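You operate a simulated robot arm through the tools that you are given. There is no shell and no other tool. Be economical: measure what you need, move in short steps, check, and stop when the job is done.

The job below is to be done with a simulated two-armed robot. You get a single attempt, and the scene is never put back.

TASK
Take the paper labelled "55 MILLIMETRES" from the press bench and put it on the yellow outline on the island bench. Take the yellow mini cheese that says "3 WEEKS" from the press bench and put it on the table of the scrub stand. Turn the cold dial to 15 degrees. Take the white ring and put it on the pine board beside bay fourteen. Press the hold button two times. Take the brown filter and put it on the press bench. Take the brush marked new and leave it on the pile of boards on the pallet. Put the label pack marked "ripe" from the island bench on the bed of the gauge tray and the label pack marked "young" on the white plate. Any order will do. Set down upright: brush marked new.

The check looks at the end state, three seconds after you hand in, the way a careful person would. Anything else that was tipped, shoved, dropped, spilled or broken makes it a failure.

THE ROBOT
Two 7-joint arms with two-finger parallel grippers on one trunk, on a base that drives. Base frame: it is fixed to the floor where the robot stands at the start and does not move with it; the origin is under the middle of the robot, x ahead of it, y to its left, z up; the surface under the hand at the start is at about z = 0.85. Lengths are in m, angles in rad, forces in N, time in s.
The left shoulder is at the start at [0.048, 0.101, 1.085], the right one opposite. With the tool pointing down near the work surface each hand reaches from about 0.24 to 0.54 m from the robot's upright axis, wherever it stands, measured 20 degrees to its own side. Places, roughly: bed of the gauge tray [3.4, -3.4, 0.9]; brown filter [5.25, -1.75, 0.75]; brush marked new [5, 0, 0.5]; cold dial [1.7, -3.6, 1.1]; hold button [4.1, -3.5, 0.9]; label pack [2.5, -0.25, 1]; paper [0.5, -0.25, 0.75]; pile of boards on the pallet [0.6, -1.9, 0.5]; pine board beside bay fourteen [5.7, -1.8, 1.6]; press bench [0.6, -0.4, 0.8]; table of the scrub stand (18x13 cm) [-1, 2.02, 0.8]; white plate (17x17x1 cm) [2.6, -0.6, 0.9]; white ring [3.75, -3.5, 0.5]; yellow mini cheese [0.5, -0.25, 0.75]; yellow outline on the island bench (60x23 cm) [2.28, -0.74, 0.88]. Payload 2.4 kg a hand.
Tool frame (each hand has its own): the origin (TCP) lies between the finger pads and is the grasp point; the fingertips stand 0.024 m ahead of it; z points along the fingers, y is the line along which they close. The gripper opens to 0.068 m. The fingers are 0.017 m wide and 0.01 m thick; the gripper's body (0.04 by 0.07 m) begins 0.041 m behind the TCP.
Orientation is that of the tool frame in the base frame, as [roll, pitch, yaw] about the fixed x, y, z axes, in that order (R = Rz(yaw) Ry(pitch) Rx(roll)). With the fingers straight down and closing along the base's y, the tool's x points along the base's -x, its y along +y and its z along -z.

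THE INTERFACE
- The arms move only by the tool step_arm. It takes "left_steps", "right_steps" or both (then of equal length, played together; a hand with none holds still); each is a list of rows, each a list of 2 entries, a list of its own where there are three numbers: the shift along the tool's x, y, z in units of 40 mm (1.0 is 40 mm), then the turn, a rotation vector about the tool's x, y, z in units of 6 degrees (1.0 is 6 degrees). In form: [[[dx, dy, dz], [rx, ry, rz]], ...]. A call has 1 to 8 rows; each row shifts and turns the commanded pose from where the row before left it, along the tool's axes as they then stand. "left_jaw" and "right_jaw" are, for a hand that has rows, the finger opening in m, from 0 to 0.068, set as the call begins (left out, the last holds). A call with a number of a shift or a turn outside -1 to 1 is refused whole. A row lasts 0.2 s, in which the tool goes at most 0.05 m and 0.15 rad; a call with a longer step from one row to the next is refused whole, and so is a gripper value outside its range. Where a pose cannot be reached the arm comes as near as it can. A force on the tool above 40 N (or 10 N above the force at the start of the call, whichever is more), or a blocked arm, ends the call early, and 0.2 s more pass. The fingers move at their own pace (about 0.072 m/s each) and stop on an object; they squeeze with about 33 N. The grip force told is the motor's: it shows also when the fingers shut on nothing. Time passes only in rows, and 0.2 s behind the last, so rows that do not move let the fingers close. It gives the time, the measured TCP pose, the force on the tool (base axes), the opening and the grip force at its end, in the units of the frame above (readings bear some noise), with the torque about the TCP (base axes, N m) and any sound that the robot's microphone picked up.
- Cameras (640 x 400 px; columns grow to the right, rows downward): "scene" is now at [0.1365, -0.0148, 1.248]; the picture's right is [-0.16, -0.99, -0.00], its down [-0.55, 0.09, -0.83] and it looks along [0.82, -0.13, -0.55] (base axes); focal length 214 px, centre (320, 200). "left" rides on the left gripper at [0.084, -0.011, -0.075] in its tool frame; the picture's right is [0.13, 0.99, 0.00], its down [-0.60, 0.08, -0.79] and it looks along [-0.79, 0.10, 0.61] (tool axes); focal length 251 px, centre (320, 200). "right" rides on the right gripper at [0.084, 0.011, -0.075] in its tool frame; the picture's right is [-0.13, 0.99, 0.00], its down [-0.60, -0.08, -0.79] and it looks along [-0.79, -0.10, 0.61] (tool axes); focal length 251 px, centre (320, 200). There is no depth. A picture from a camera that has moved, and an enlarged one, comes with that camera's place and axes in the base frame and with its lens.
- snapshot(camera): a new picture of that camera. No time passes.
- move_column(by): slides the trunk up (or, below 0, down) by that many m; the arms and the scene camera ride with it, the base frame stays. It gives what a move gives, with no picture.
- roll_base(legs): drives the robot by 1 to 6 legs, each [ahead, left, turn to the left] in m, m and rad, along the robot's own axes; the way and the turn of a leg run together, so that a leg with both is an arc; at most 1.5 m and 3.142 rad a leg. The arms and the cameras ride along, it lands a little off, and it stops where it bumps. It gives what a move gives.
- pan_tilt(pan, tilt): turns the head with the scene camera to pan (to the left, within 1.501 rad either way) and tilt (down, from -0.506 to 1.204), counted from straight ahead of the robot. It gives what a move gives.
- inspect(camera, box): a new picture of the part [left, top, right, bottom] of that camera's present view, enlarged. No time passes.
- job_done(): hands the job in; it is judged then, once.

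Work in short steps. Places have to be worked out from the pictures, the camera data and where the tool is seen: move nearer, look again, correct. Check each grasp and each placing, and mend what went wrong. You have 483 turns and 238 pictures in all, those below and enlarged ones among them. Open the grippers and draw the arms clear of the work before you hand the job in, unless the task says otherwise; then end with one line.

The tools are called after "Request:" as a command line: name --argument value ..., lists and objects as JSON in quotes. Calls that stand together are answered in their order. step_arm: Moves the arms, as the interface text tells. Its arguments: {"type":"object","properties":{"left_steps":{"type":"array","items":{"type":"array"}},"left_jaw":{"type":"number"},"right_steps":{"type":"array","items":{"type":"array"}},"right_jaw":{"type":"number"}},"required":[]} The other tools are called the same way: move_column (by) slides the trunk up or down; roll_base (legs) drives the base; pan_tilt (pan, tilt) turns the head that bears the scene camera; snapshot (camera) takes a picture; inspect (camera, box) takes an enlarged picture of a part of a camera's view; job_done () hands the job in.

At the start:

```text
time: 0.0
left_ee_pos: [0.376, -0.0145, 1.094]
left_tool_rot: [-3.141, -0.002, -3.14]
left_wrist_force: [0.2, 0.2, 0.3]
left_ft_torque: [-0.01, -0.02, 0.01]
left_gripper_width: 0.0682
left_finger_force: 0.0
right_ee_pos: [0.3447, -0.2737, 1.0735]
right_tool_rot: [3.141, -0.001, 3.14]
right_wrist_force: [0.6, -0.5, -0.2]
right_ft_torque: [-0.02, -0.01, 0.0]
right_gripper_width: 0.0682
right_finger_force: 0.1
trunk travel left (down, up): [-0.3, 0.55]
robot x, y, heading: [-0.0009, -0.0043, -0.003]
head pan, tilt: [-0.162, 0.588]
```

scene: 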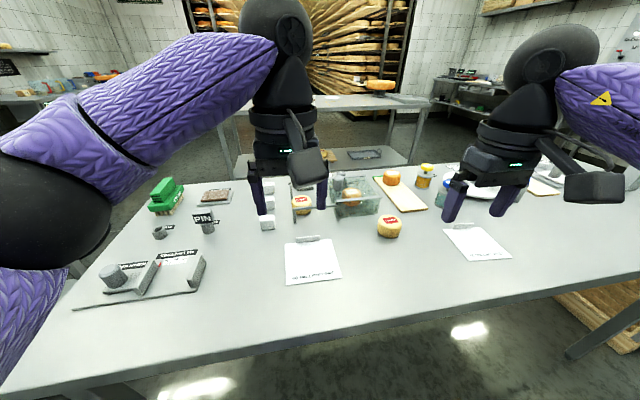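
right: 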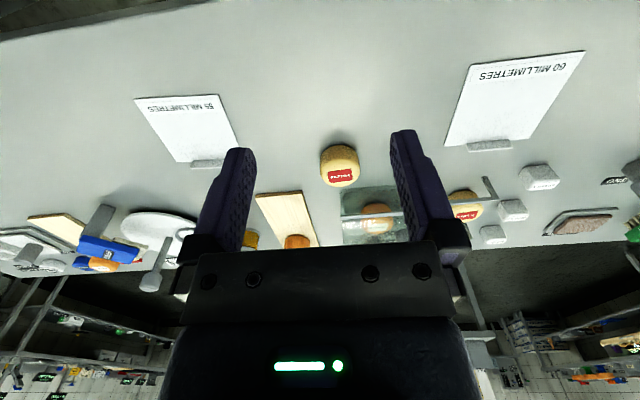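
left: 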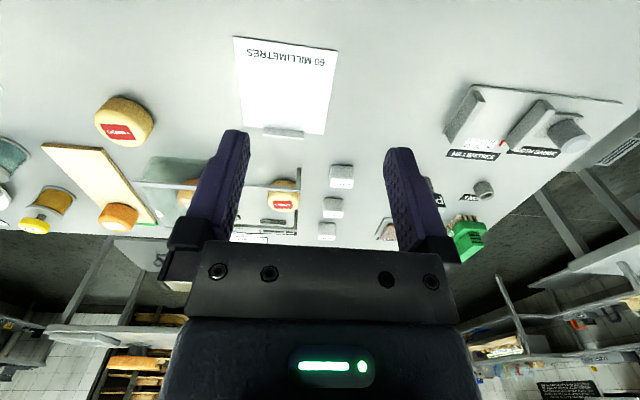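

I start by enlarging parts of the scene to read the labels on the bench.

Request:
inspect --camera "scene" --box '[260, 150, 580, 350]'

Request:
inspect --camera "right" --box '[100, 80, 580, 280]'

```text
2.00 times, centred on (420, 250) of scene
camera zoom: at [0.1365, -0.0148, 1.248], right [-0.16, -0.99, 0.0], down [-0.55, 0.09, -0.83], along [0.82, -0.13, -0.55], focal length 429 px, centre (120, 100)
```

zoom: 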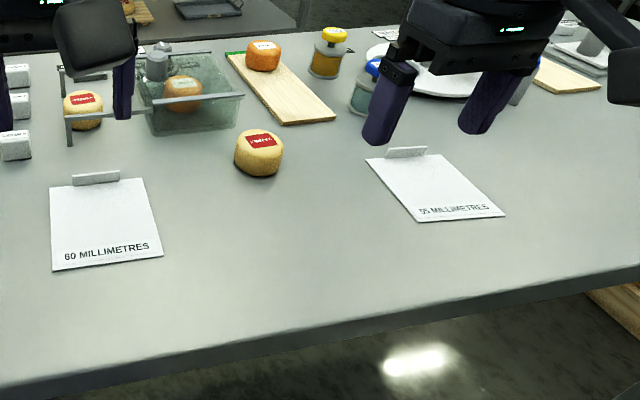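

```text
1.33 times, centred on (340, 180) of right
camera zoom: at [0.2607, -0.2623, 1.1482], right [0.13, 0.99, 0.0], down [0.6, -0.08, 0.79], along [0.79, -0.1, -0.61], focal length 335 px, centre (293, 227)
```

zoom: 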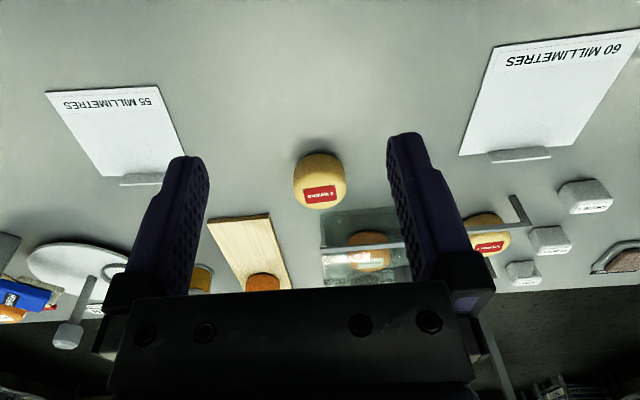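

Two yellow cheeses with red labels; I enlarge their labels.

Request:
inspect --camera "scene" --box '[364, 205, 412, 235]'

Request:
inspect --camera "scene" --box '[276, 190, 324, 220]'

Request:
inspect --camera "left" --box '[80, 80, 320, 230]'

```text
13.33 times, centred on (388, 220) of scene
camera zoom: at [0.1365, -0.0148, 1.248], right [-0.16, -0.99, 0.0], down [-0.55, 0.09, -0.83], along [0.82, -0.13, -0.55], focal length 2860 px, centre (-587, -67)
```

zoom: 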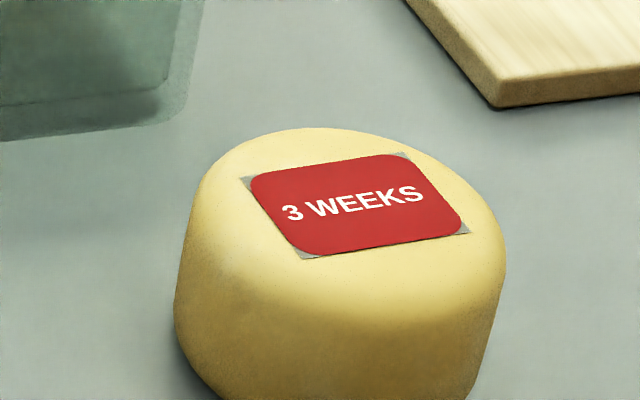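

```text
13.33 times, centred on (300, 205) of scene
camera zoom: at [0.1365, -0.0148, 1.248], right [-0.16, -0.99, 0.0], down [-0.55, 0.09, -0.83], along [0.82, -0.13, -0.55], focal length 2860 px, centre (587, 133)
```

zoom: 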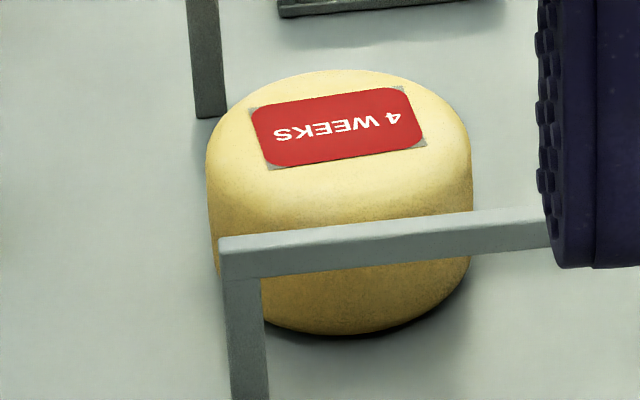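

```text
2.67 times, centred on (200, 155) of left
camera zoom: at [0.2918, -0.0276, 1.1683], right [-0.13, 0.99, 0.0], down [0.6, 0.08, 0.79], along [0.79, 0.1, -0.61], focal length 670 px, centre (640, 320)
```

zoom: 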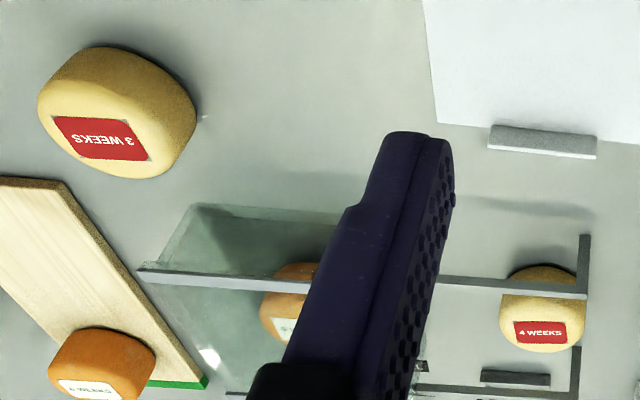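

The free front cheese is "3 WEEKS". I'll look around the room with the head to learn the layout.

Request:
pan_tilt --pan -0.6 --tilt 0.15

Request:
snapshot --camera "scene"

Request:
pan_tilt --pan 0.9 --tilt 0.25

Request:
snapshot --camera "scene"

Request:
pan_tilt --pan -1.5 --tilt 0.35

Request:
snapshot --camera "scene"

```text
time: 0.9
left_ee_pos: [0.3755, -0.0147, 1.0942]
left_tool_rot: [-3.141, 0.0, -3.141]
left_wrist_force: [-0.8, 0.7, 0.3]
left_ft_torque: [-0.04, 0.01, 0.0]
left_gripper_width: 0.0678
left_finger_force: 0.1
right_ee_pos: [0.3463, -0.2719, 1.0732]
right_tool_rot: [-3.141, 0.001, 3.139]
right_wrist_force: [-1.4, -0.5, 0.3]
right_ft_torque: [-0.01, 0.03, -0.02]
right_gripper_width: 0.0678
right_finger_force: 0.1
trunk travel left (down, up): [-0.3, 0.55]
robot x, y, heading: [-0.0006, -0.0052, -0.001]
head pan, tilt: [-0.6, 0.15]
```

```text
229 pictures are left
camera scene: at [0.1255, -0.0528, 1.2883], right [-0.56, -0.83, 0.0], down [-0.12, 0.09, -0.99], along [0.82, -0.56, -0.15], focal length 214 px, centre (320, 200)
```

scene: 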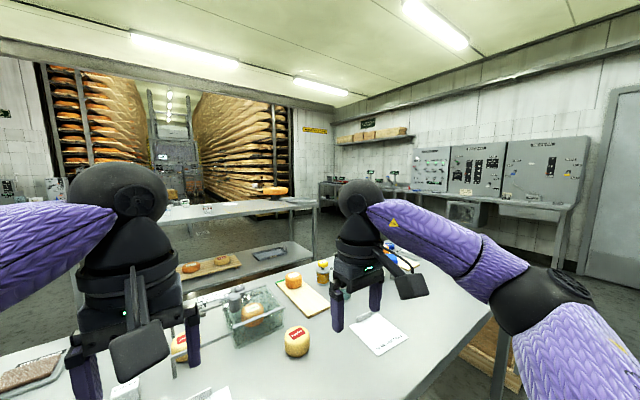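

```text
time: 2.5
left_ee_pos: [0.3765, -0.0149, 1.0938]
left_tool_rot: [-3.141, 0.0, -3.141]
left_wrist_force: [-0.7, 0.1, 0.5]
left_ft_torque: [0.02, -0.02, -0.03]
left_gripper_width: 0.068
left_finger_force: 0.2
right_ee_pos: [0.3445, -0.2735, 1.0734]
right_tool_rot: [-3.141, 0.0, 3.139]
right_wrist_force: [-0.9, -0.6, -0.7]
right_ft_torque: [0.01, 0.01, -0.01]
right_gripper_width: 0.0681
right_finger_force: 0.0
trunk travel left (down, up): [-0.3, 0.55]
robot x, y, heading: [-0.0025, 0.0004, 0.001]
head pan, tilt: [0.901, 0.25]
```

```text
228 pictures are left
camera scene: at [0.107, 0.0727, 1.2791], right [0.78, -0.62, 0.0], down [-0.15, -0.19, -0.97], along [0.6, 0.76, -0.25], focal length 214 px, centre (320, 200)
```

scene: 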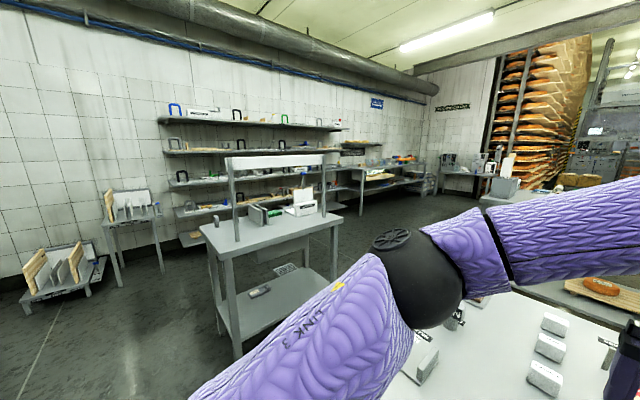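

```text
time: 4.7
left_ee_pos: [0.3758, -0.0147, 1.0929]
left_tool_rot: [-3.141, 0.0, -3.14]
left_wrist_force: [0.3, 0.1, 0.1]
left_ft_torque: [0.03, 0.02, 0.02]
left_gripper_width: 0.0682
left_finger_force: 0.1
right_ee_pos: [0.3454, -0.2737, 1.0735]
right_tool_rot: [-3.141, -0.001, 3.139]
right_wrist_force: [-0.6, -0.1, 0.3]
right_ft_torque: [0.0, -0.01, -0.05]
right_gripper_width: 0.0677
right_finger_force: 0.0
trunk travel left (down, up): [-0.3, 0.55]
robot x, y, heading: [-0.0, -0.0031, -0.001]
head pan, tilt: [-1.499, 0.351]
```

```text
227 pictures are left
camera scene: at [0.0556, -0.0933, 1.2697], right [-1.0, -0.07, 0.0], down [-0.03, 0.34, -0.94], along [0.07, -0.94, -0.34], focal length 214 px, centre (320, 200)
```

scene: 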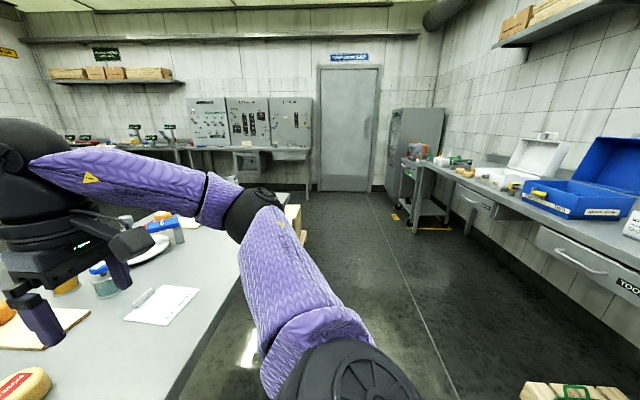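

Room layout is clear. I shift the robot right along the bench so that the cheese is in front of the left hand and the 55 paper in front of the right one.

Request:
roll_base --legs '[[0.0, -0.29, 0.0], [0.03, 0.0, 0.0]]'

Request:
pan_tilt --pan 0.0 --tilt 0.75

Request:
snapshot --camera "scene"

Request:
snapshot --camera "left"

Request:
snapshot --camera "right"

```text
time: 7.1
left_ee_pos: [0.4088, -0.3005, 1.0944]
left_tool_rot: [-3.141, 0.0, -3.136]
left_wrist_force: [0.8, 0.5, -0.2]
left_ft_torque: [-0.01, 0.03, -0.01]
left_gripper_width: 0.068
left_finger_force: 0.0
right_ee_pos: [0.3774, -0.5593, 1.0738]
right_tool_rot: [-3.141, -0.003, -3.136]
right_wrist_force: [0.3, -0.3, -1.3]
right_ft_torque: [-0.02, 0.05, 0.02]
right_gripper_width: 0.0678
right_finger_force: 0.0
trunk travel left (down, up): [-0.3, 0.55]
robot x, y, heading: [0.0285, -0.283, 0.006]
head pan, tilt: [-1.499, 0.351]
```

```text
time: 8.7
left_ee_pos: [0.4074, -0.2999, 1.0933]
left_tool_rot: [-3.14, -0.001, -3.135]
left_wrist_force: [-0.5, 0.1, -0.7]
left_ft_torque: [-0.01, -0.01, 0.06]
left_gripper_width: 0.0682
left_finger_force: 0.0
right_ee_pos: [0.3764, -0.5588, 1.0727]
right_tool_rot: [3.141, 0.001, -3.137]
right_wrist_force: [-0.3, -0.9, -0.1]
right_ft_torque: [0.04, -0.03, 0.0]
right_gripper_width: 0.0683
right_finger_force: 0.1
trunk travel left (down, up): [-0.3, 0.55]
robot x, y, heading: [0.0323, -0.2886, 0.005]
head pan, tilt: [0.0, 0.75]
```

```text
226 pictures are left
camera scene: at [0.1629, -0.2869, 1.234], right [0.0, -1.0, 0.0], down [-0.68, 0.0, -0.73], along [0.73, 0.0, -0.68], focal length 214 px, centre (320, 200)
```

scene: 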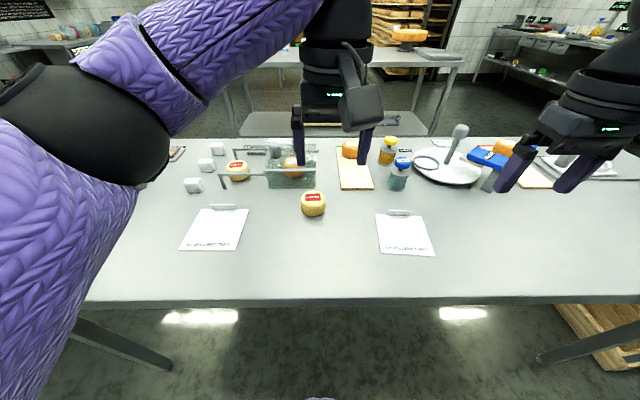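

```text
225 pictures are left
camera left: at [0.3232, -0.313, 1.1683], right [-0.14, 0.99, 0.0], down [0.6, 0.08, 0.79], along [0.79, 0.11, -0.61], focal length 251 px, centre (320, 200)
```

left: 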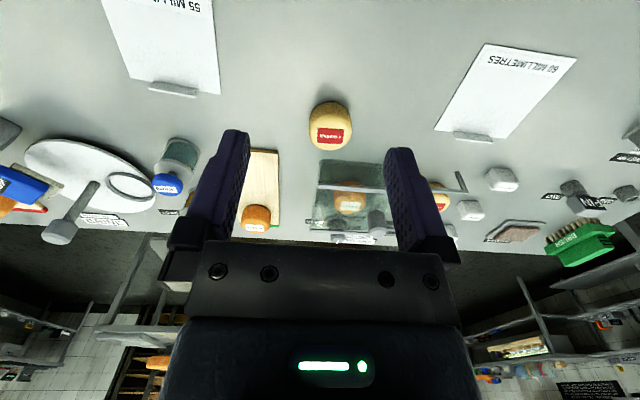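

```text
224 pictures are left
camera right: at [0.2933, -0.5479, 1.1482], right [0.12, 0.99, 0.0], down [0.6, -0.08, 0.79], along [0.79, -0.1, -0.61], focal length 251 px, centre (320, 200)
```

right: 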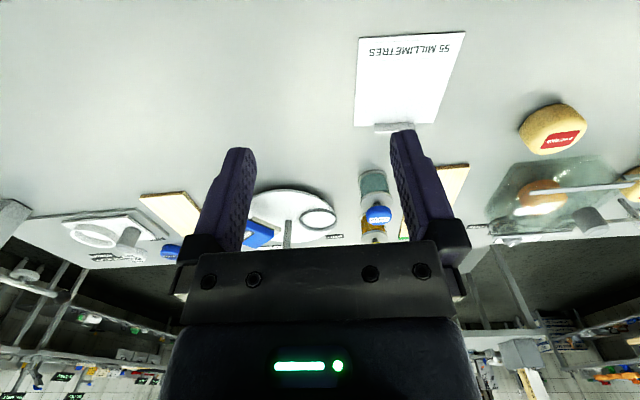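

The cheese lies at about [0.543, -0.268], top z≈0.887. I lower the left hand close over it for an accurate look.

Request:
step_arm --left_steps '[[[-0.775, 0.267, 0.775], [0, 0, 0]], [[-0.775, 0.267, 0.775], [0, 0, 0]], [[-0.775, 0.267, 0.775], [0, 0, 0]]]' --left_jaw 0.068

Request:
snapshot --camera "left"

```text
time: 9.5
left_ee_pos: [0.5001, -0.2663, 1.0012]
left_tool_rot: [3.141, -0.001, -3.134]
left_wrist_force: [0.7, -0.8, 0.2]
left_ft_torque: [0.0, 0.0, 0.02]
left_gripper_width: 0.0682
left_finger_force: 0.2
right_ee_pos: [0.3776, -0.5585, 1.0722]
right_tool_rot: [-3.141, 0.0, -3.136]
right_wrist_force: [-0.4, -1.4, 1.1]
right_ft_torque: [0.01, 0.04, 0.0]
right_gripper_width: 0.068
right_finger_force: 0.1
trunk travel left (down, up): [-0.3, 0.55]
robot x, y, heading: [0.0294, -0.2863, 0.008]
head pan, tilt: [0.0, 0.75]
```

```text
223 pictures are left
camera left: at [0.4166, -0.28, 1.0755], right [-0.14, 0.99, 0.0], down [0.6, 0.08, 0.79], along [0.79, 0.11, -0.61], focal length 251 px, centre (320, 200)
```

left: 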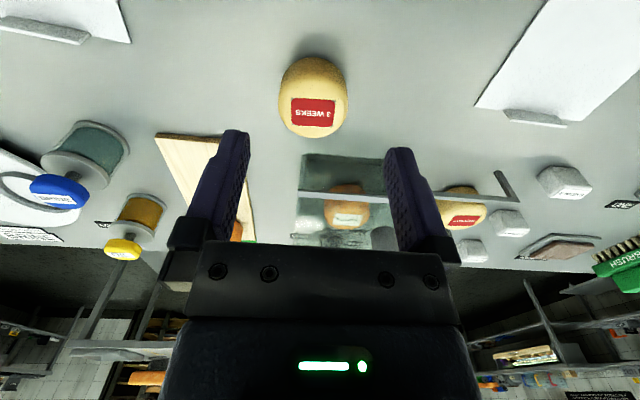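

Cheese centre refined to [0.542, -0.269], diameter ≈0.061. I move over it, tips just above its top.

Request:
step_arm --left_steps '[[[-0.53, -0.035, 0.4], [0, 0, 0]], [[-0.53, -0.035, 0.4], [0, 0, 0]], [[0, 0, 0.6], [0, 0, 0]], [[0, 0, 0.6], [0, 0, 0]]]'

Request:
snapshot --camera "left"

Request:
inspect --camera "scene" --box '[256, 160, 384, 240]'

```text
time: 10.5
left_ee_pos: [0.5121, -0.2669, 0.9342]
left_tool_rot: [3.14, -0.001, -3.134]
left_wrist_force: [-0.2, -0.3, -0.3]
left_ft_torque: [0.0, -0.03, -0.01]
left_gripper_width: 0.068
left_finger_force: 0.0
left hand out of reach, approached as far as the arm can: row 1, 2
right_ee_pos: [0.3777, -0.5584, 1.0733]
right_tool_rot: [-3.141, -0.001, -3.136]
right_wrist_force: [0.4, 0.1, -0.7]
right_ft_torque: [0.04, -0.02, 0.01]
right_gripper_width: 0.068
right_finger_force: 0.0
trunk travel left (down, up): [-0.3, 0.55]
robot x, y, heading: [0.0302, -0.2874, 0.006]
head pan, tilt: [0.0, 0.75]
```

```text
222 pictures are left
camera left: at [0.4279, -0.2795, 1.0087], right [-0.14, 0.99, 0.0], down [0.6, 0.08, 0.79], along [0.79, 0.11, -0.61], focal length 251 px, centre (320, 200)
```

left: 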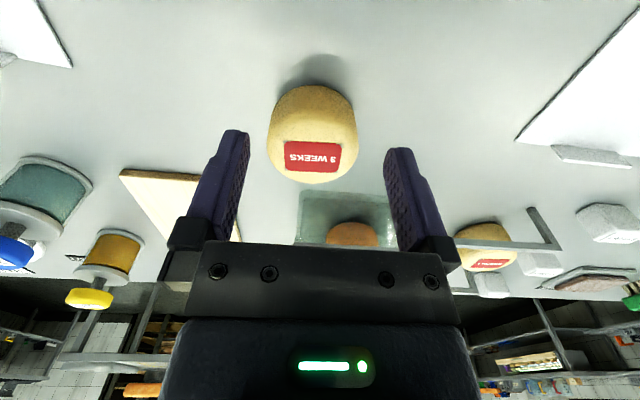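

```text
5.00 times, centred on (320, 200) of scene
camera zoom: at [0.1631, -0.2867, 1.234], right [0.01, -1.0, 0.0], down [-0.68, 0.0, -0.73], along [0.73, 0.0, -0.68], focal length 1072 px, centre (320, 200)
```

zoom: 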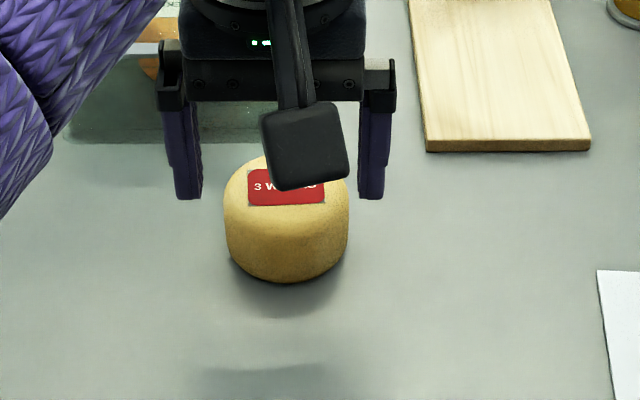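

The arm is about 4 cm short in reach, so I ease the base ahead a little (tips remain above the cheese).

Request:
roll_base --legs '[[0.04, -0.02, 0.0]]'

```text
time: 11.4
left_ee_pos: [0.5536, -0.2879, 0.9359]
left_tool_rot: [3.142, 0.0, -3.135]
left_wrist_force: [0.0, -0.2, -0.4]
left_ft_torque: [0.02, -0.02, 0.0]
left_gripper_width: 0.0681
left_finger_force: 0.1
right_ee_pos: [0.4178, -0.5776, 1.0733]
right_tool_rot: [3.14, -0.003, -3.135]
right_wrist_force: [0.6, 0.1, 0.3]
right_ft_torque: [0.0, -0.05, 0.0]
right_gripper_width: 0.0679
right_finger_force: 0.0
trunk travel left (down, up): [-0.3, 0.55]
robot x, y, heading: [0.0684, -0.3067, 0.007]
head pan, tilt: [0.0, 0.75]
```

Moved without bumping. I centre the hand over the cheese at the same height and look.

Request:
step_arm --left_steps '[[[0.29, 0.47, 0], [0, 0, 0]], [[0, 0, 0.3], [0, 0, 0]], [[0, 0, 0], [0, 0, 0]]]'

Request:
snapshot --camera "left"

Request:
inspect --camera "scene" --box '[224, 150, 352, 230]'

```text
time: 12.2
left_ee_pos: [0.5414, -0.2683, 0.9222]
left_tool_rot: [-3.141, -0.001, -3.135]
left_wrist_force: [0.1, 0.6, -0.6]
left_ft_torque: [-0.01, 0.0, 0.03]
left_gripper_width: 0.068
left_finger_force: 0.0
right_ee_pos: [0.4184, -0.5786, 1.0727]
right_tool_rot: [-3.141, 0.0, -3.138]
right_wrist_force: [-0.5, -0.4, -0.4]
right_ft_torque: [0.01, -0.01, 0.0]
right_gripper_width: 0.068
right_finger_force: 0.0
trunk travel left (down, up): [-0.3, 0.55]
robot x, y, heading: [0.0732, -0.3038, 0.005]
head pan, tilt: [0.0, 0.75]
```

```text
220 pictures are left
camera left: at [0.4571, -0.2813, 0.9969], right [-0.14, 0.99, 0.0], down [0.6, 0.08, 0.79], along [0.79, 0.11, -0.61], focal length 251 px, centre (320, 200)
```

left: 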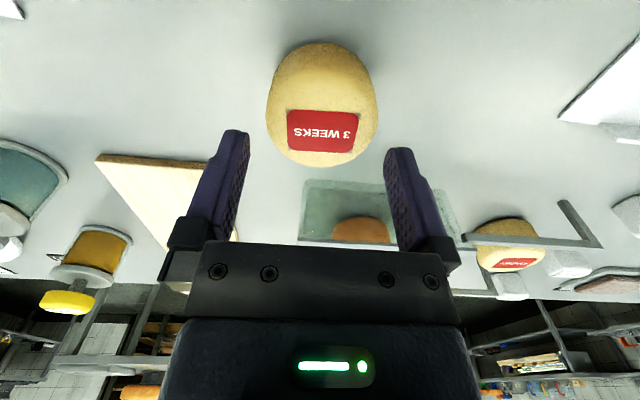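

```text
5.00 times, centred on (288, 190) of scene
camera zoom: at [0.2035, -0.3069, 1.234], right [0.01, -1.0, 0.0], down [-0.68, 0.0, -0.73], along [0.73, 0.0, -0.68], focal length 1072 px, centre (480, 250)
```

zoom: 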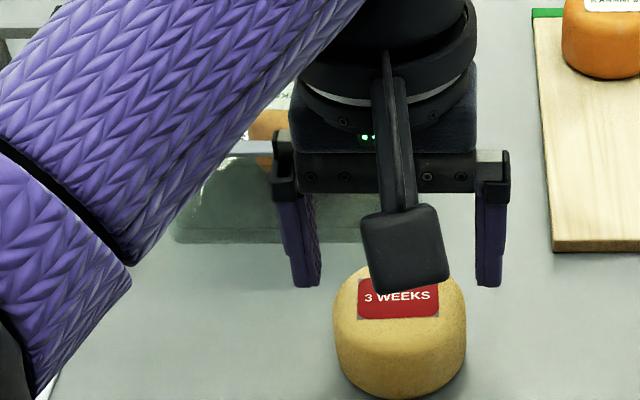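

Centred within 1–2 mm. I go down around the cheese and close.

Request:
step_arm --left_steps '[[[0, 0, 0.35], [0, 0, 0]], [[0, 0, 0.35], [0, 0, 0]], [[0, 0, 0.35], [0, 0, 0]]]'

Request:
step_arm --left_steps '[[[0, 0, 0], [0, 0, 0]], [[0, 0, 0], [0, 0, 0]], [[0, 0, 0], [0, 0, 0]]]' --left_jaw 0.045

Request:
snapshot --camera "left"

```text
time: 13.0
left_ee_pos: [0.542, -0.2688, 0.8804]
left_tool_rot: [-3.139, 0.0, -3.135]
left_wrist_force: [-0.4, -1.5, 0.7]
left_ft_torque: [-0.02, 0.01, -0.01]
left_gripper_width: 0.068
left_finger_force: 0.1
right_ee_pos: [0.4178, -0.5779, 1.0725]
right_tool_rot: [-3.141, 0.002, -3.137]
right_wrist_force: [0.3, -0.2, -0.4]
right_ft_torque: [-0.04, 0.02, -0.01]
right_gripper_width: 0.0681
right_finger_force: 0.0
trunk travel left (down, up): [-0.3, 0.55]
robot x, y, heading: [0.0705, -0.3094, 0.003]
head pan, tilt: [0.0, 0.75]
```

```text
time: 13.8
left_ee_pos: [0.5421, -0.2691, 0.8807]
left_tool_rot: [3.142, -0.001, -3.135]
left_wrist_force: [0.1, -0.9, 1.1]
left_ft_torque: [-0.01, -0.04, -0.02]
left_gripper_width: 0.0598
left_finger_force: 32.9
right_ee_pos: [0.417, -0.5796, 1.0729]
right_tool_rot: [-3.141, 0.0, -3.138]
right_wrist_force: [-0.1, 0.3, 1.2]
right_ft_torque: [0.01, 0.0, -0.02]
right_gripper_width: 0.0682
right_finger_force: 0.1
trunk travel left (down, up): [-0.3, 0.55]
robot x, y, heading: [0.0716, -0.3085, 0.006]
head pan, tilt: [0.0, 0.75]
```

```text
218 pictures are left
camera left: at [0.4564, -0.2811, 0.9547], right [-0.14, 0.99, 0.0], down [0.6, 0.08, 0.79], along [0.79, 0.11, -0.61], focal length 251 px, centre (320, 200)
```

left: 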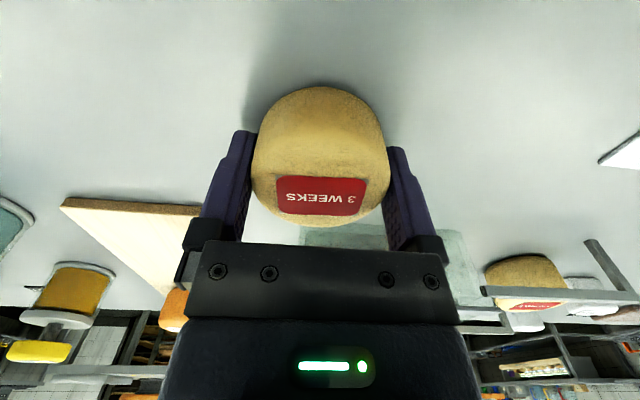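

The cheese is gripped (opening 59.8 mm, 33 N). I lift it with the left hand while turning the right hand by 90° for the paper's clip.

Request:
step_arm --left_steps '[[[0, 0, -0.6], [0, 0, 0]], [[0, 0, -0.7], [0, 0, 0]], [[0, 0, -0.7], [0, 0, 0]], [[0, 0, -0.7], [0, 0, 0]], [[0, 0, -0.7], [0, 0, 0]], [[0.7, 0.4, -0.4], [0, 0, 0]], [[0.7, 0.4, -0.4], [0, 0, 0]], [[0.7, 0.4, 0], [0, 0, 0]]]' --right_steps '[[[0, 0, 0], [0, 0, -1]], [[0, 0, 0], [0, 0, -1]], [[0, 0, 0], [0, 0, -1]], [[0, 0, 0], [0, 0, -1]], [[0, 0, 0], [0, 0, -1]], [[0, 0, 0], [0, 0, -1]], [[0, 0, 0], [0, 0, -1]], [[0, 0, 0], [0, 0, -1]]]' --right_jaw 0.03

Request:
step_arm --right_steps '[[[0, 0, 0], [0, 0, -1]], [[0, 0, 0], [0, 0, -1]], [[0, 0, 0], [0, 0, -1]], [[0, 0, 0], [0, 0, -1]], [[0, 0, 0], [0, 0, -1]], [[0, 0, 0], [0, 0, -1]], [[0, 0, 0], [0, 0, -1]]]'

Request:
snapshot --camera "scene"

Request:
snapshot --camera "right"

```text
time: 15.6
left_ee_pos: [0.4554, -0.2222, 1.0487]
left_tool_rot: [-3.141, 0.0, -3.134]
left_wrist_force: [-1.0, -0.8, -1.6]
left_ft_torque: [0.01, 0.02, -0.02]
left_gripper_width: 0.0593
left_finger_force: 33.4
right_ee_pos: [0.3818, -0.5205, 1.0617]
right_tool_rot: [3.141, 0.0, -2.3]
right_wrist_force: [0.4, 0.4, 0.3]
right_ft_torque: [0.01, 0.0, 0.04]
right_gripper_width: 0.0299
right_finger_force: 0.0
right hand out of reach, approached as far as the arm can: row 5, 6, 7, 8
trunk travel left (down, up): [-0.3, 0.55]
robot x, y, heading: [0.0709, -0.3101, 0.01]
head pan, tilt: [0.0, 0.75]
```

```text
time: 17.2
left_ee_pos: [0.4561, -0.222, 1.0501]
left_tool_rot: [3.14, 0.001, -3.135]
left_wrist_force: [0.0, -0.2, -0.6]
left_ft_torque: [-0.02, 0.02, 0.0]
left_gripper_width: 0.0594
left_finger_force: 33.4
right_ee_pos: [0.3012, -0.4275, 1.0448]
right_tool_rot: [3.141, 0.001, -1.566]
right_wrist_force: [-0.9, -0.1, -0.4]
right_ft_torque: [0.01, 0.0, 0.0]
right_gripper_width: 0.0299
right_finger_force: 0.0
right hand out of reach, approached as far as the arm can: row 1, 2, 3, 4, 5, 6, 7
trunk travel left (down, up): [-0.3, 0.55]
robot x, y, heading: [0.0734, -0.3064, 0.011]
head pan, tilt: [0.0, 0.75]
```

```text
217 pictures are left
camera scene: at [0.2035, -0.3066, 1.234], right [0.01, -1.0, 0.0], down [-0.68, 0.0, -0.73], along [0.73, 0.0, -0.68], focal length 214 px, centre (320, 200)
```

scene: 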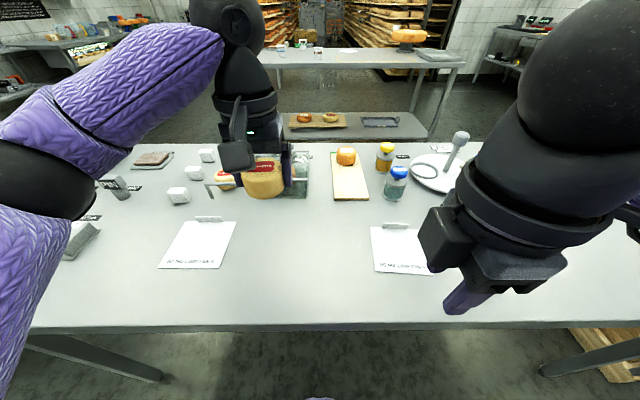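

```text
216 pictures are left
camera right: at [0.2905, -0.5117, 1.1202], right [-0.99, 0.12, 0.0], down [0.08, 0.6, 0.79], along [0.1, 0.79, -0.61], focal length 251 px, centre (320, 200)
```

right: 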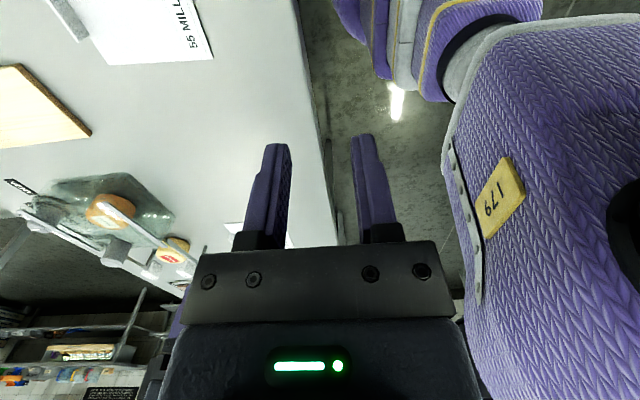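

Turning this way costs reach. I turn the right wrist back and around the other way instead.

Request:
step_arm --right_steps '[[[0, 0, 0], [0, 0, 1]], [[0, 0, 0], [0, 0, 1]], [[0, 0, 0], [0, 0, 1]], [[0, 0, 0], [0, 0, 1]], [[0, 0, 0], [0, 0, 1]], [[0, 0, 0], [0, 0, 1]], [[0, 0, 0], [0, 0, 1]], [[0, 0, 0], [0, 0, 1]]]'

Request:
step_arm --right_steps '[[[0, 0, 0], [0, 0, 1]], [[0, 0, 0], [0, 0, 1]], [[0, 0, 0], [0, 0, 1]], [[0, 0, 0], [0, 0, 1]], [[0, 0, 0], [0, 0, 1]], [[0, 0, 0], [0, 0, 1]], [[0, 0, 0], [0, 0, 1]]]'

Request:
step_arm --right_steps '[[[-0.7, -0.7, 0], [0, 0, 1]], [[-0.7, -0.7, 0], [0, 0, 1]], [[-0.4, -0.4, 0], [0, 0, 1]], [[0, 0, 0], [0, 0, 1]], [[0, 0, 0], [0, 0, 1]], [[0, 0, 0], [0, 0, 1]], [[0, 0, 0], [0, 0, 1]], [[0, 0, 0], [0, 0, 1]]]'

Request:
step_arm --right_steps '[[[0, 0, 0], [0, 0, 1]], [[0, 0, 0], [0, 0, 1]], [[0, 0, 0], [0, 0, 1]], [[0, 0, 0], [0, 0, 1]], [[0, 0, 0], [0, 0, 1]], [[0, 0, 0], [0, 0, 1]], [[0, 0, 0], [0, 0, 1]]]'

Request:
snapshot --camera "scene"

```text
time: 19.0
left_ee_pos: [0.4567, -0.2226, 1.0498]
left_tool_rot: [3.141, 0.0, -3.134]
left_wrist_force: [0.8, 0.0, -1.2]
left_ft_torque: [-0.01, 0.03, 0.02]
left_gripper_width: 0.0593
left_finger_force: 33.0
right_ee_pos: [0.3023, -0.4259, 1.0449]
right_tool_rot: [-3.141, 0.001, -2.407]
right_wrist_force: [-0.5, -0.1, -0.7]
right_ft_torque: [0.0, -0.01, 0.01]
right_gripper_width: 0.0299
right_finger_force: 0.1
trunk travel left (down, up): [-0.3, 0.55]
robot x, y, heading: [0.0718, -0.3114, 0.004]
head pan, tilt: [0.0, 0.75]
```

```text
time: 20.6
left_ee_pos: [0.4575, -0.2224, 1.0498]
left_tool_rot: [-3.141, -0.001, -3.135]
left_wrist_force: [0.3, 0.0, -1.1]
left_ft_torque: [-0.03, 0.01, -0.03]
left_gripper_width: 0.0594
left_finger_force: 32.4
right_ee_pos: [0.3014, -0.4276, 1.0452]
right_tool_rot: [3.141, -0.001, -3.139]
right_wrist_force: [-0.2, -0.9, 0.5]
right_ft_torque: [-0.03, 0.0, 0.04]
right_gripper_width: 0.0301
right_finger_force: 0.1
trunk travel left (down, up): [-0.3, 0.55]
robot x, y, heading: [0.0727, -0.3079, 0.003]
head pan, tilt: [0.0, 0.75]
```

```text
time: 22.4
left_ee_pos: [0.4564, -0.2213, 1.0492]
left_tool_rot: [3.141, -0.001, -3.135]
left_wrist_force: [-0.8, -0.5, -1.3]
left_ft_torque: [0.01, 0.0, 0.03]
left_gripper_width: 0.0592
left_finger_force: 32.7
right_ee_pos: [0.3678, -0.5054, 1.0439]
right_tool_rot: [3.14, -0.001, 2.307]
right_wrist_force: [-0.7, 0.1, -0.7]
right_ft_torque: [-0.01, -0.02, -0.04]
right_gripper_width: 0.03
right_finger_force: 0.0
trunk travel left (down, up): [-0.3, 0.55]
robot x, y, heading: [0.072, -0.3058, 0.008]
head pan, tilt: [0.0, 0.75]
```

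```text
time: 24.0
left_ee_pos: [0.4567, -0.2226, 1.0489]
left_tool_rot: [3.141, 0.0, -3.135]
left_wrist_force: [0.0, 0.6, -1.4]
left_ft_torque: [0.02, 0.03, -0.01]
left_gripper_width: 0.0597
left_finger_force: 33.3
right_ee_pos: [0.3673, -0.5042, 1.0454]
right_tool_rot: [-3.141, 0.001, 1.574]
right_wrist_force: [-1.1, -0.4, -0.5]
right_ft_torque: [0.0, 0.0, 0.02]
right_gripper_width: 0.03
right_finger_force: 0.0
trunk travel left (down, up): [-0.3, 0.55]
robot x, y, heading: [0.0693, -0.3047, 0.005]
head pan, tilt: [0.0, 0.75]
```

```text
215 pictures are left
camera scene: at [0.2035, -0.3067, 1.234], right [0.01, -1.0, 0.0], down [-0.68, 0.0, -0.73], along [0.73, 0.0, -0.68], focal length 214 px, centre (320, 200)
```

scene: 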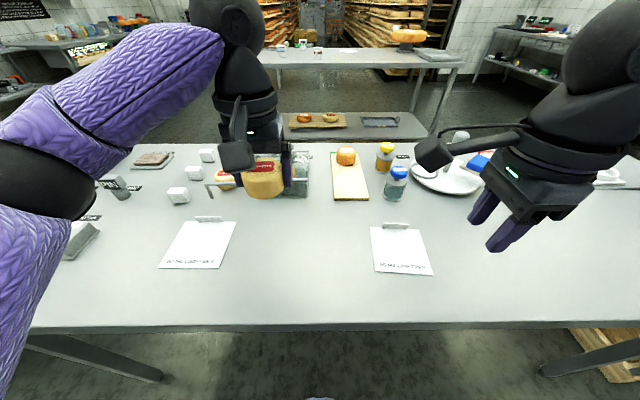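

This way works. Clip is at about [0.516, -0.477, 0.865]; I move the right hand above it.

Request:
step_arm --right_steps '[[[0.136, 0.745, 0.42], [0, 0, 0]], [[0.136, 0.745, 0.42], [0, 0, 0]], [[0.136, 0.745, 0.42], [0, 0, 0]], [[0.136, 0.745, 0.42], [0, 0, 0]], [[0.136, 0.745, 0.42], [0, 0, 0]], [[0, 0, 0.3], [0, 0, 0]]]' --right_jaw 0.03

Request:
snapshot --camera "right"

Request:
inspect --camera "scene" --box '[336, 170, 464, 250]'

```text
time: 25.4
left_ee_pos: [0.458, -0.2224, 1.0495]
left_tool_rot: [3.141, 0.0, -3.134]
left_wrist_force: [0.3, -0.2, -1.2]
left_ft_torque: [0.0, -0.01, -0.03]
left_gripper_width: 0.0597
left_finger_force: 32.6
right_ee_pos: [0.5156, -0.4762, 0.9496]
right_tool_rot: [-3.141, 0.001, 1.575]
right_wrist_force: [-0.5, 0.4, 0.8]
right_ft_torque: [0.0, -0.03, 0.0]
right_gripper_width: 0.03
right_finger_force: 0.0
trunk travel left (down, up): [-0.3, 0.55]
robot x, y, heading: [0.0733, -0.3066, 0.008]
head pan, tilt: [0.0, 0.75]
```

```text
214 pictures are left
camera right: at [0.526, -0.3925, 1.0238], right [0.99, -0.12, 0.0], down [-0.08, -0.6, 0.79], along [-0.1, -0.79, -0.61], focal length 251 px, centre (320, 200)
```

right: 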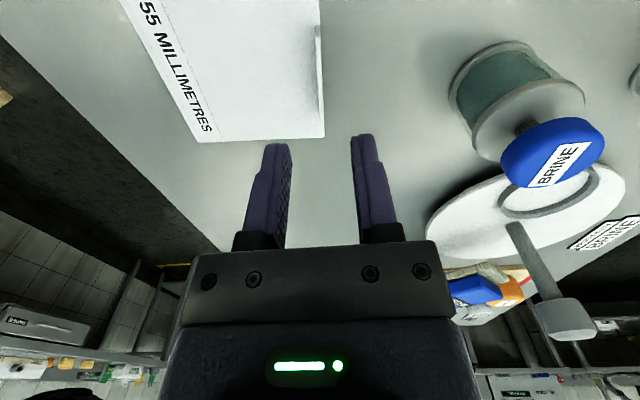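

```text
5.00 times, centred on (400, 210) of scene
camera zoom: at [0.2037, -0.3066, 1.234], right [0.01, -1.0, 0.0], down [-0.68, 0.0, -0.73], along [0.73, 0.0, -0.68], focal length 1072 px, centre (-80, 150)
```

zoom: 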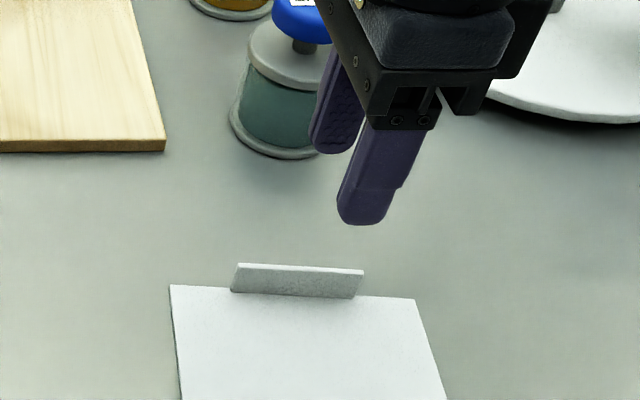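

The tab is upright, centred at [0.517, -0.476], about 54 mm long. I lower the right hand astride it and close.

Request:
step_arm --right_steps '[[[0, 0.05, 0.55], [0, 0, 0]], [[0, 0, 0.55], [0, 0, 0]], [[0, 0, 0.55], [0, 0, 0]]]'

Request:
step_arm --right_steps '[[[0, 0, 0], [0, 0, 0]], [[0, 0, 0], [0, 0, 0]], [[0, 0, 0], [0, 0, 0]]]' --right_jaw 0.0

Request:
inspect --camera "scene" --box '[336, 170, 464, 250]'

```text
time: 26.2
left_ee_pos: [0.4576, -0.2228, 1.049]
left_tool_rot: [3.141, 0.001, -3.133]
left_wrist_force: [-0.6, 0.1, -2.1]
left_ft_torque: [-0.01, 0.01, 0.0]
left_gripper_width: 0.0595
left_finger_force: 32.5
right_ee_pos: [0.5174, -0.4777, 0.8822]
right_tool_rot: [-3.141, 0.002, 1.577]
right_wrist_force: [-0.3, 0.7, -0.3]
right_ft_torque: [-0.03, -0.02, -0.01]
right_gripper_width: 0.0301
right_finger_force: 0.0
trunk travel left (down, up): [-0.3, 0.55]
robot x, y, heading: [0.073, -0.3057, 0.0]
head pan, tilt: [0.0, 0.75]
```

```text
time: 27.0
left_ee_pos: [0.4572, -0.2216, 1.0498]
left_tool_rot: [-3.14, -0.001, -3.135]
left_wrist_force: [0.0, -0.9, -1.3]
left_ft_torque: [-0.03, 0.01, 0.03]
left_gripper_width: 0.0592
left_finger_force: 33.7
right_ee_pos: [0.5183, -0.4774, 0.884]
right_tool_rot: [-3.141, -0.001, 1.576]
right_wrist_force: [-0.4, -0.4, 0.4]
right_ft_torque: [0.03, -0.02, 0.0]
right_gripper_width: 0.0015
right_finger_force: 25.8
trunk travel left (down, up): [-0.3, 0.55]
robot x, y, heading: [0.0726, -0.3086, 0.011]
head pan, tilt: [0.0, 0.75]
```

```text
5.00 times, centred on (400, 210) of scene
camera zoom: at [0.2036, -0.3066, 1.234], right [0.01, -1.0, 0.0], down [-0.68, 0.0, -0.73], along [0.73, 0.0, -0.68], focal length 1072 px, centre (-80, 150)
```

zoom: 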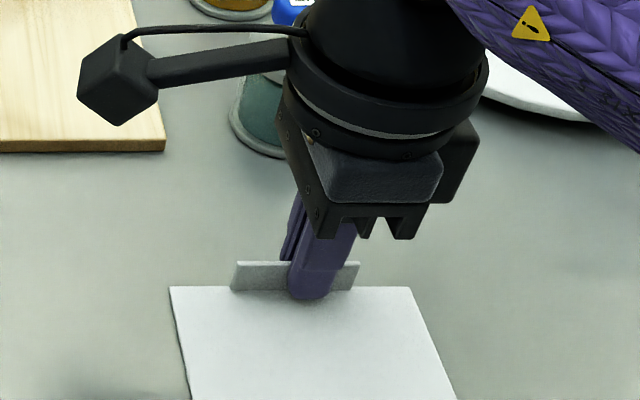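

The fingers closed on the thin tab (1.5 mm). I lift and check that the paper comes along.

Request:
step_arm --right_steps '[[[0, 0, 0], [0, 0, 0]], [[0, 0, -0.5], [0, 0, 0]], [[0, 0, -0.6], [0, 0, 0]], [[0, 0, -0.7], [0, 0, 0]], [[0, 0, -0.8], [0, 0, 0]], [[0, 0, -0.8], [0, 0, 0]]]'

Request:
snapshot --camera "scene"

```text
time: 28.4
left_ee_pos: [0.4575, -0.2213, 1.0499]
left_tool_rot: [-3.141, 0.0, -3.133]
left_wrist_force: [-0.5, 0.5, -1.7]
left_ft_torque: [-0.01, 0.01, 0.0]
left_gripper_width: 0.0593
left_finger_force: 33.4
right_ee_pos: [0.5165, -0.4778, 1.019]
right_tool_rot: [3.141, -0.001, 1.577]
right_wrist_force: [0.0, 0.7, 0.6]
right_ft_torque: [0.0, 0.0, 0.01]
right_gripper_width: 0.0018
right_finger_force: 25.8
trunk travel left (down, up): [-0.3, 0.55]
robot x, y, heading: [0.0731, -0.3079, 0.005]
head pan, tilt: [0.0, 0.75]
```

```text
211 pictures are left
camera scene: at [0.2035, -0.3066, 1.234], right [0.01, -1.0, 0.0], down [-0.68, 0.0, -0.73], along [0.73, 0.0, -0.68], focal length 214 px, centre (320, 200)
```

scene: 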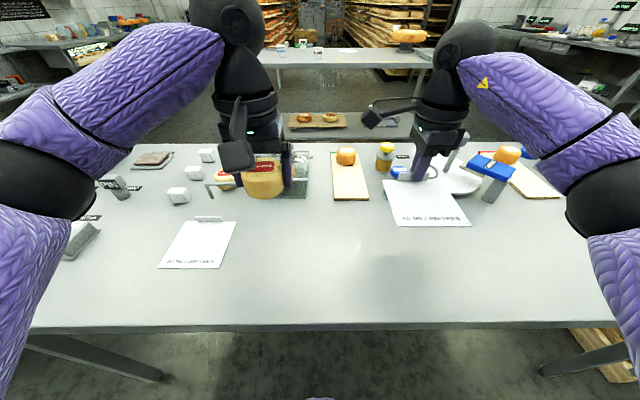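

The paper hangs level in the right hand. I draw it in a little, back away from the bench and look to the left-rear where the scrub stand should be.

Request:
step_arm --right_steps '[[[0, -0.6, -0.3], [0, 0, 0]], [[0, -0.6, -0.3], [0, 0, 0]], [[0, -0.5, -0.3], [0, 0, 0]]]'

Request:
roll_base --legs '[[-0.45, 0.0, 0.0], [0.0, 0.0, 1.5]]'

Request:
pan_tilt --pan 0.4 --tilt 0.3

Request:
snapshot --camera "scene"

```text
time: 29.2
left_ee_pos: [0.4583, -0.2225, 1.0495]
left_tool_rot: [3.141, 0.001, -3.134]
left_wrist_force: [0.5, -0.1, -1.1]
left_ft_torque: [-0.01, 0.01, 0.02]
left_gripper_width: 0.0594
left_finger_force: 32.8
right_ee_pos: [0.4484, -0.479, 1.0534]
right_tool_rot: [-3.139, -0.001, 1.575]
right_wrist_force: [0.0, 1.1, -0.2]
right_ft_torque: [-0.03, -0.02, 0.0]
right_gripper_width: 0.0017
right_finger_force: 25.8
trunk travel left (down, up): [-0.3, 0.55]
robot x, y, heading: [0.0732, -0.3035, 0.008]
head pan, tilt: [0.0, 0.75]
```

```text
time: 35.5
left_ee_pos: [-0.4296, 0.0806, 1.0498]
left_tool_rot: [3.141, 0.001, -1.658]
left_wrist_force: [0.5, -1.0, -1.1]
left_ft_torque: [0.01, 0.0, -0.01]
left_gripper_width: 0.0595
left_finger_force: 32.9
right_ee_pos: [-0.1778, 0.0492, 1.0537]
right_tool_rot: [3.141, 0.001, 3.05]
right_wrist_force: [0.2, 0.3, -0.5]
right_ft_torque: [-0.02, -0.01, 0.02]
right_gripper_width: 0.0017
right_finger_force: 25.9
trunk travel left (down, up): [-0.3, 0.55]
robot x, y, heading: [-0.3833, -0.3105, 1.482]
head pan, tilt: [0.0, 0.75]
```

```text
time: 36.5
left_ee_pos: [-0.4309, 0.0807, 1.0513]
left_tool_rot: [-3.141, -0.002, -1.659]
left_wrist_force: [-0.8, -0.4, -1.5]
left_ft_torque: [0.0, -0.03, -0.01]
left_gripper_width: 0.0595
left_finger_force: 32.7
right_ee_pos: [-0.1766, 0.0491, 1.0549]
right_tool_rot: [3.14, 0.0, 3.052]
right_wrist_force: [0.1, -0.1, -1.0]
right_ft_torque: [0.02, 0.0, -0.01]
right_gripper_width: 0.0017
right_finger_force: 25.7
trunk travel left (down, up): [-0.3, 0.55]
robot x, y, heading: [-0.3853, -0.3088, 1.479]
head pan, tilt: [0.4, 0.3]
```

```text
210 pictures are left
camera scene: at [-0.4066, -0.1737, 1.2743], right [0.95, 0.3, 0.0], down [0.09, -0.28, -0.95], along [-0.29, 0.91, -0.3], focal length 214 px, centre (320, 200)
```

scene: 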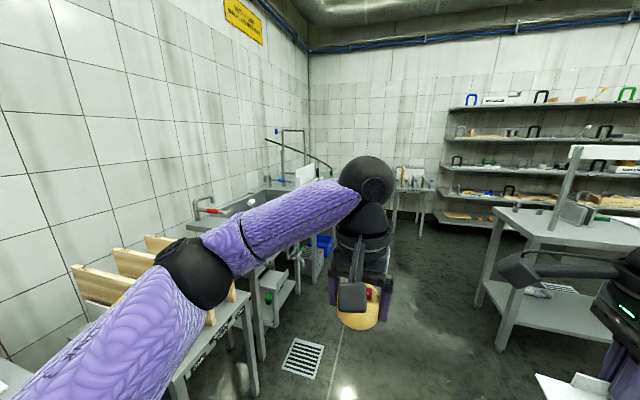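

The stand must be hidden behind the left arm. I drive ahead about 0.9 m and look again.

Request:
roll_base --legs '[[0.9, 0.0, 0.0]]'

Request:
pan_tilt --pan 0.5 --tilt 0.4

Request:
snapshot --camera "scene"

Request:
snapshot --camera "left"

```text
time: 41.2
left_ee_pos: [-0.3604, 0.9915, 1.0504]
left_tool_rot: [3.142, 0.0, -1.644]
left_wrist_force: [0.3, -0.9, -2.1]
left_ft_torque: [-0.01, -0.03, 0.0]
left_gripper_width: 0.0595
left_finger_force: 33.2
right_ee_pos: [-0.1073, 0.963, 1.0545]
right_tool_rot: [3.141, 0.0, 3.066]
right_wrist_force: [-0.2, 0.8, 0.8]
right_ft_torque: [0.0, -0.01, 0.0]
right_gripper_width: 0.0016
right_finger_force: 25.8
trunk travel left (down, up): [-0.3, 0.55]
robot x, y, heading: [-0.3048, 0.5985, 1.495]
head pan, tilt: [0.4, 0.3]
```

```text
time: 41.9
left_ee_pos: [-0.36, 0.9899, 1.0498]
left_tool_rot: [-3.142, 0.001, -1.645]
left_wrist_force: [-0.1, -0.4, -0.9]
left_ft_torque: [0.03, 0.01, 0.03]
left_gripper_width: 0.0594
left_finger_force: 32.8
right_ee_pos: [-0.1076, 0.963, 1.0542]
right_tool_rot: [-3.141, 0.0, 3.066]
right_wrist_force: [0.8, -0.1, -1.3]
right_ft_torque: [0.03, 0.01, -0.01]
right_gripper_width: 0.0016
right_finger_force: 26.0
trunk travel left (down, up): [-0.3, 0.55]
robot x, y, heading: [-0.3082, 0.5973, 1.495]
head pan, tilt: [0.499, 0.4]
```

```text
209 pictures are left
camera scene: at [-0.3414, 0.7331, 1.2652], right [0.91, 0.41, 0.0], down [0.16, -0.35, -0.92], along [-0.38, 0.84, -0.39], focal length 214 px, centre (320, 200)
```

scene: 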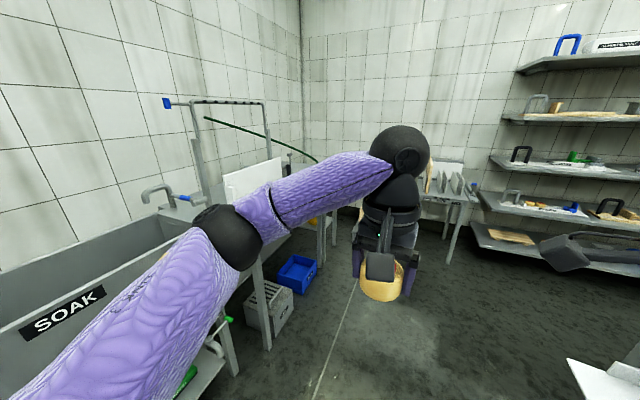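

```text
208 pictures are left
camera left: at [-0.3564, 0.9056, 1.1243], right [-1.0, -0.06, 0.0], down [-0.03, 0.61, 0.79], along [-0.04, 0.79, -0.61], focal length 251 px, centre (320, 200)
```

left: 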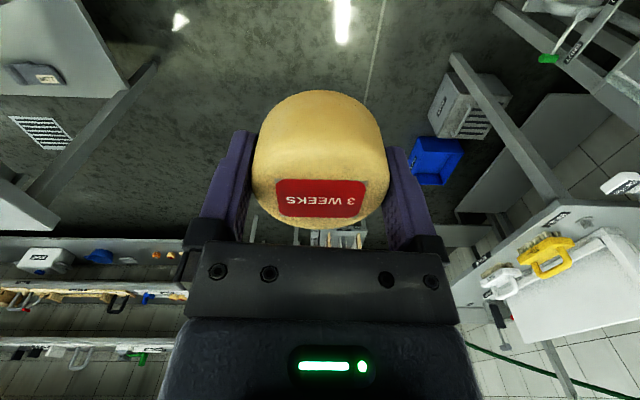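

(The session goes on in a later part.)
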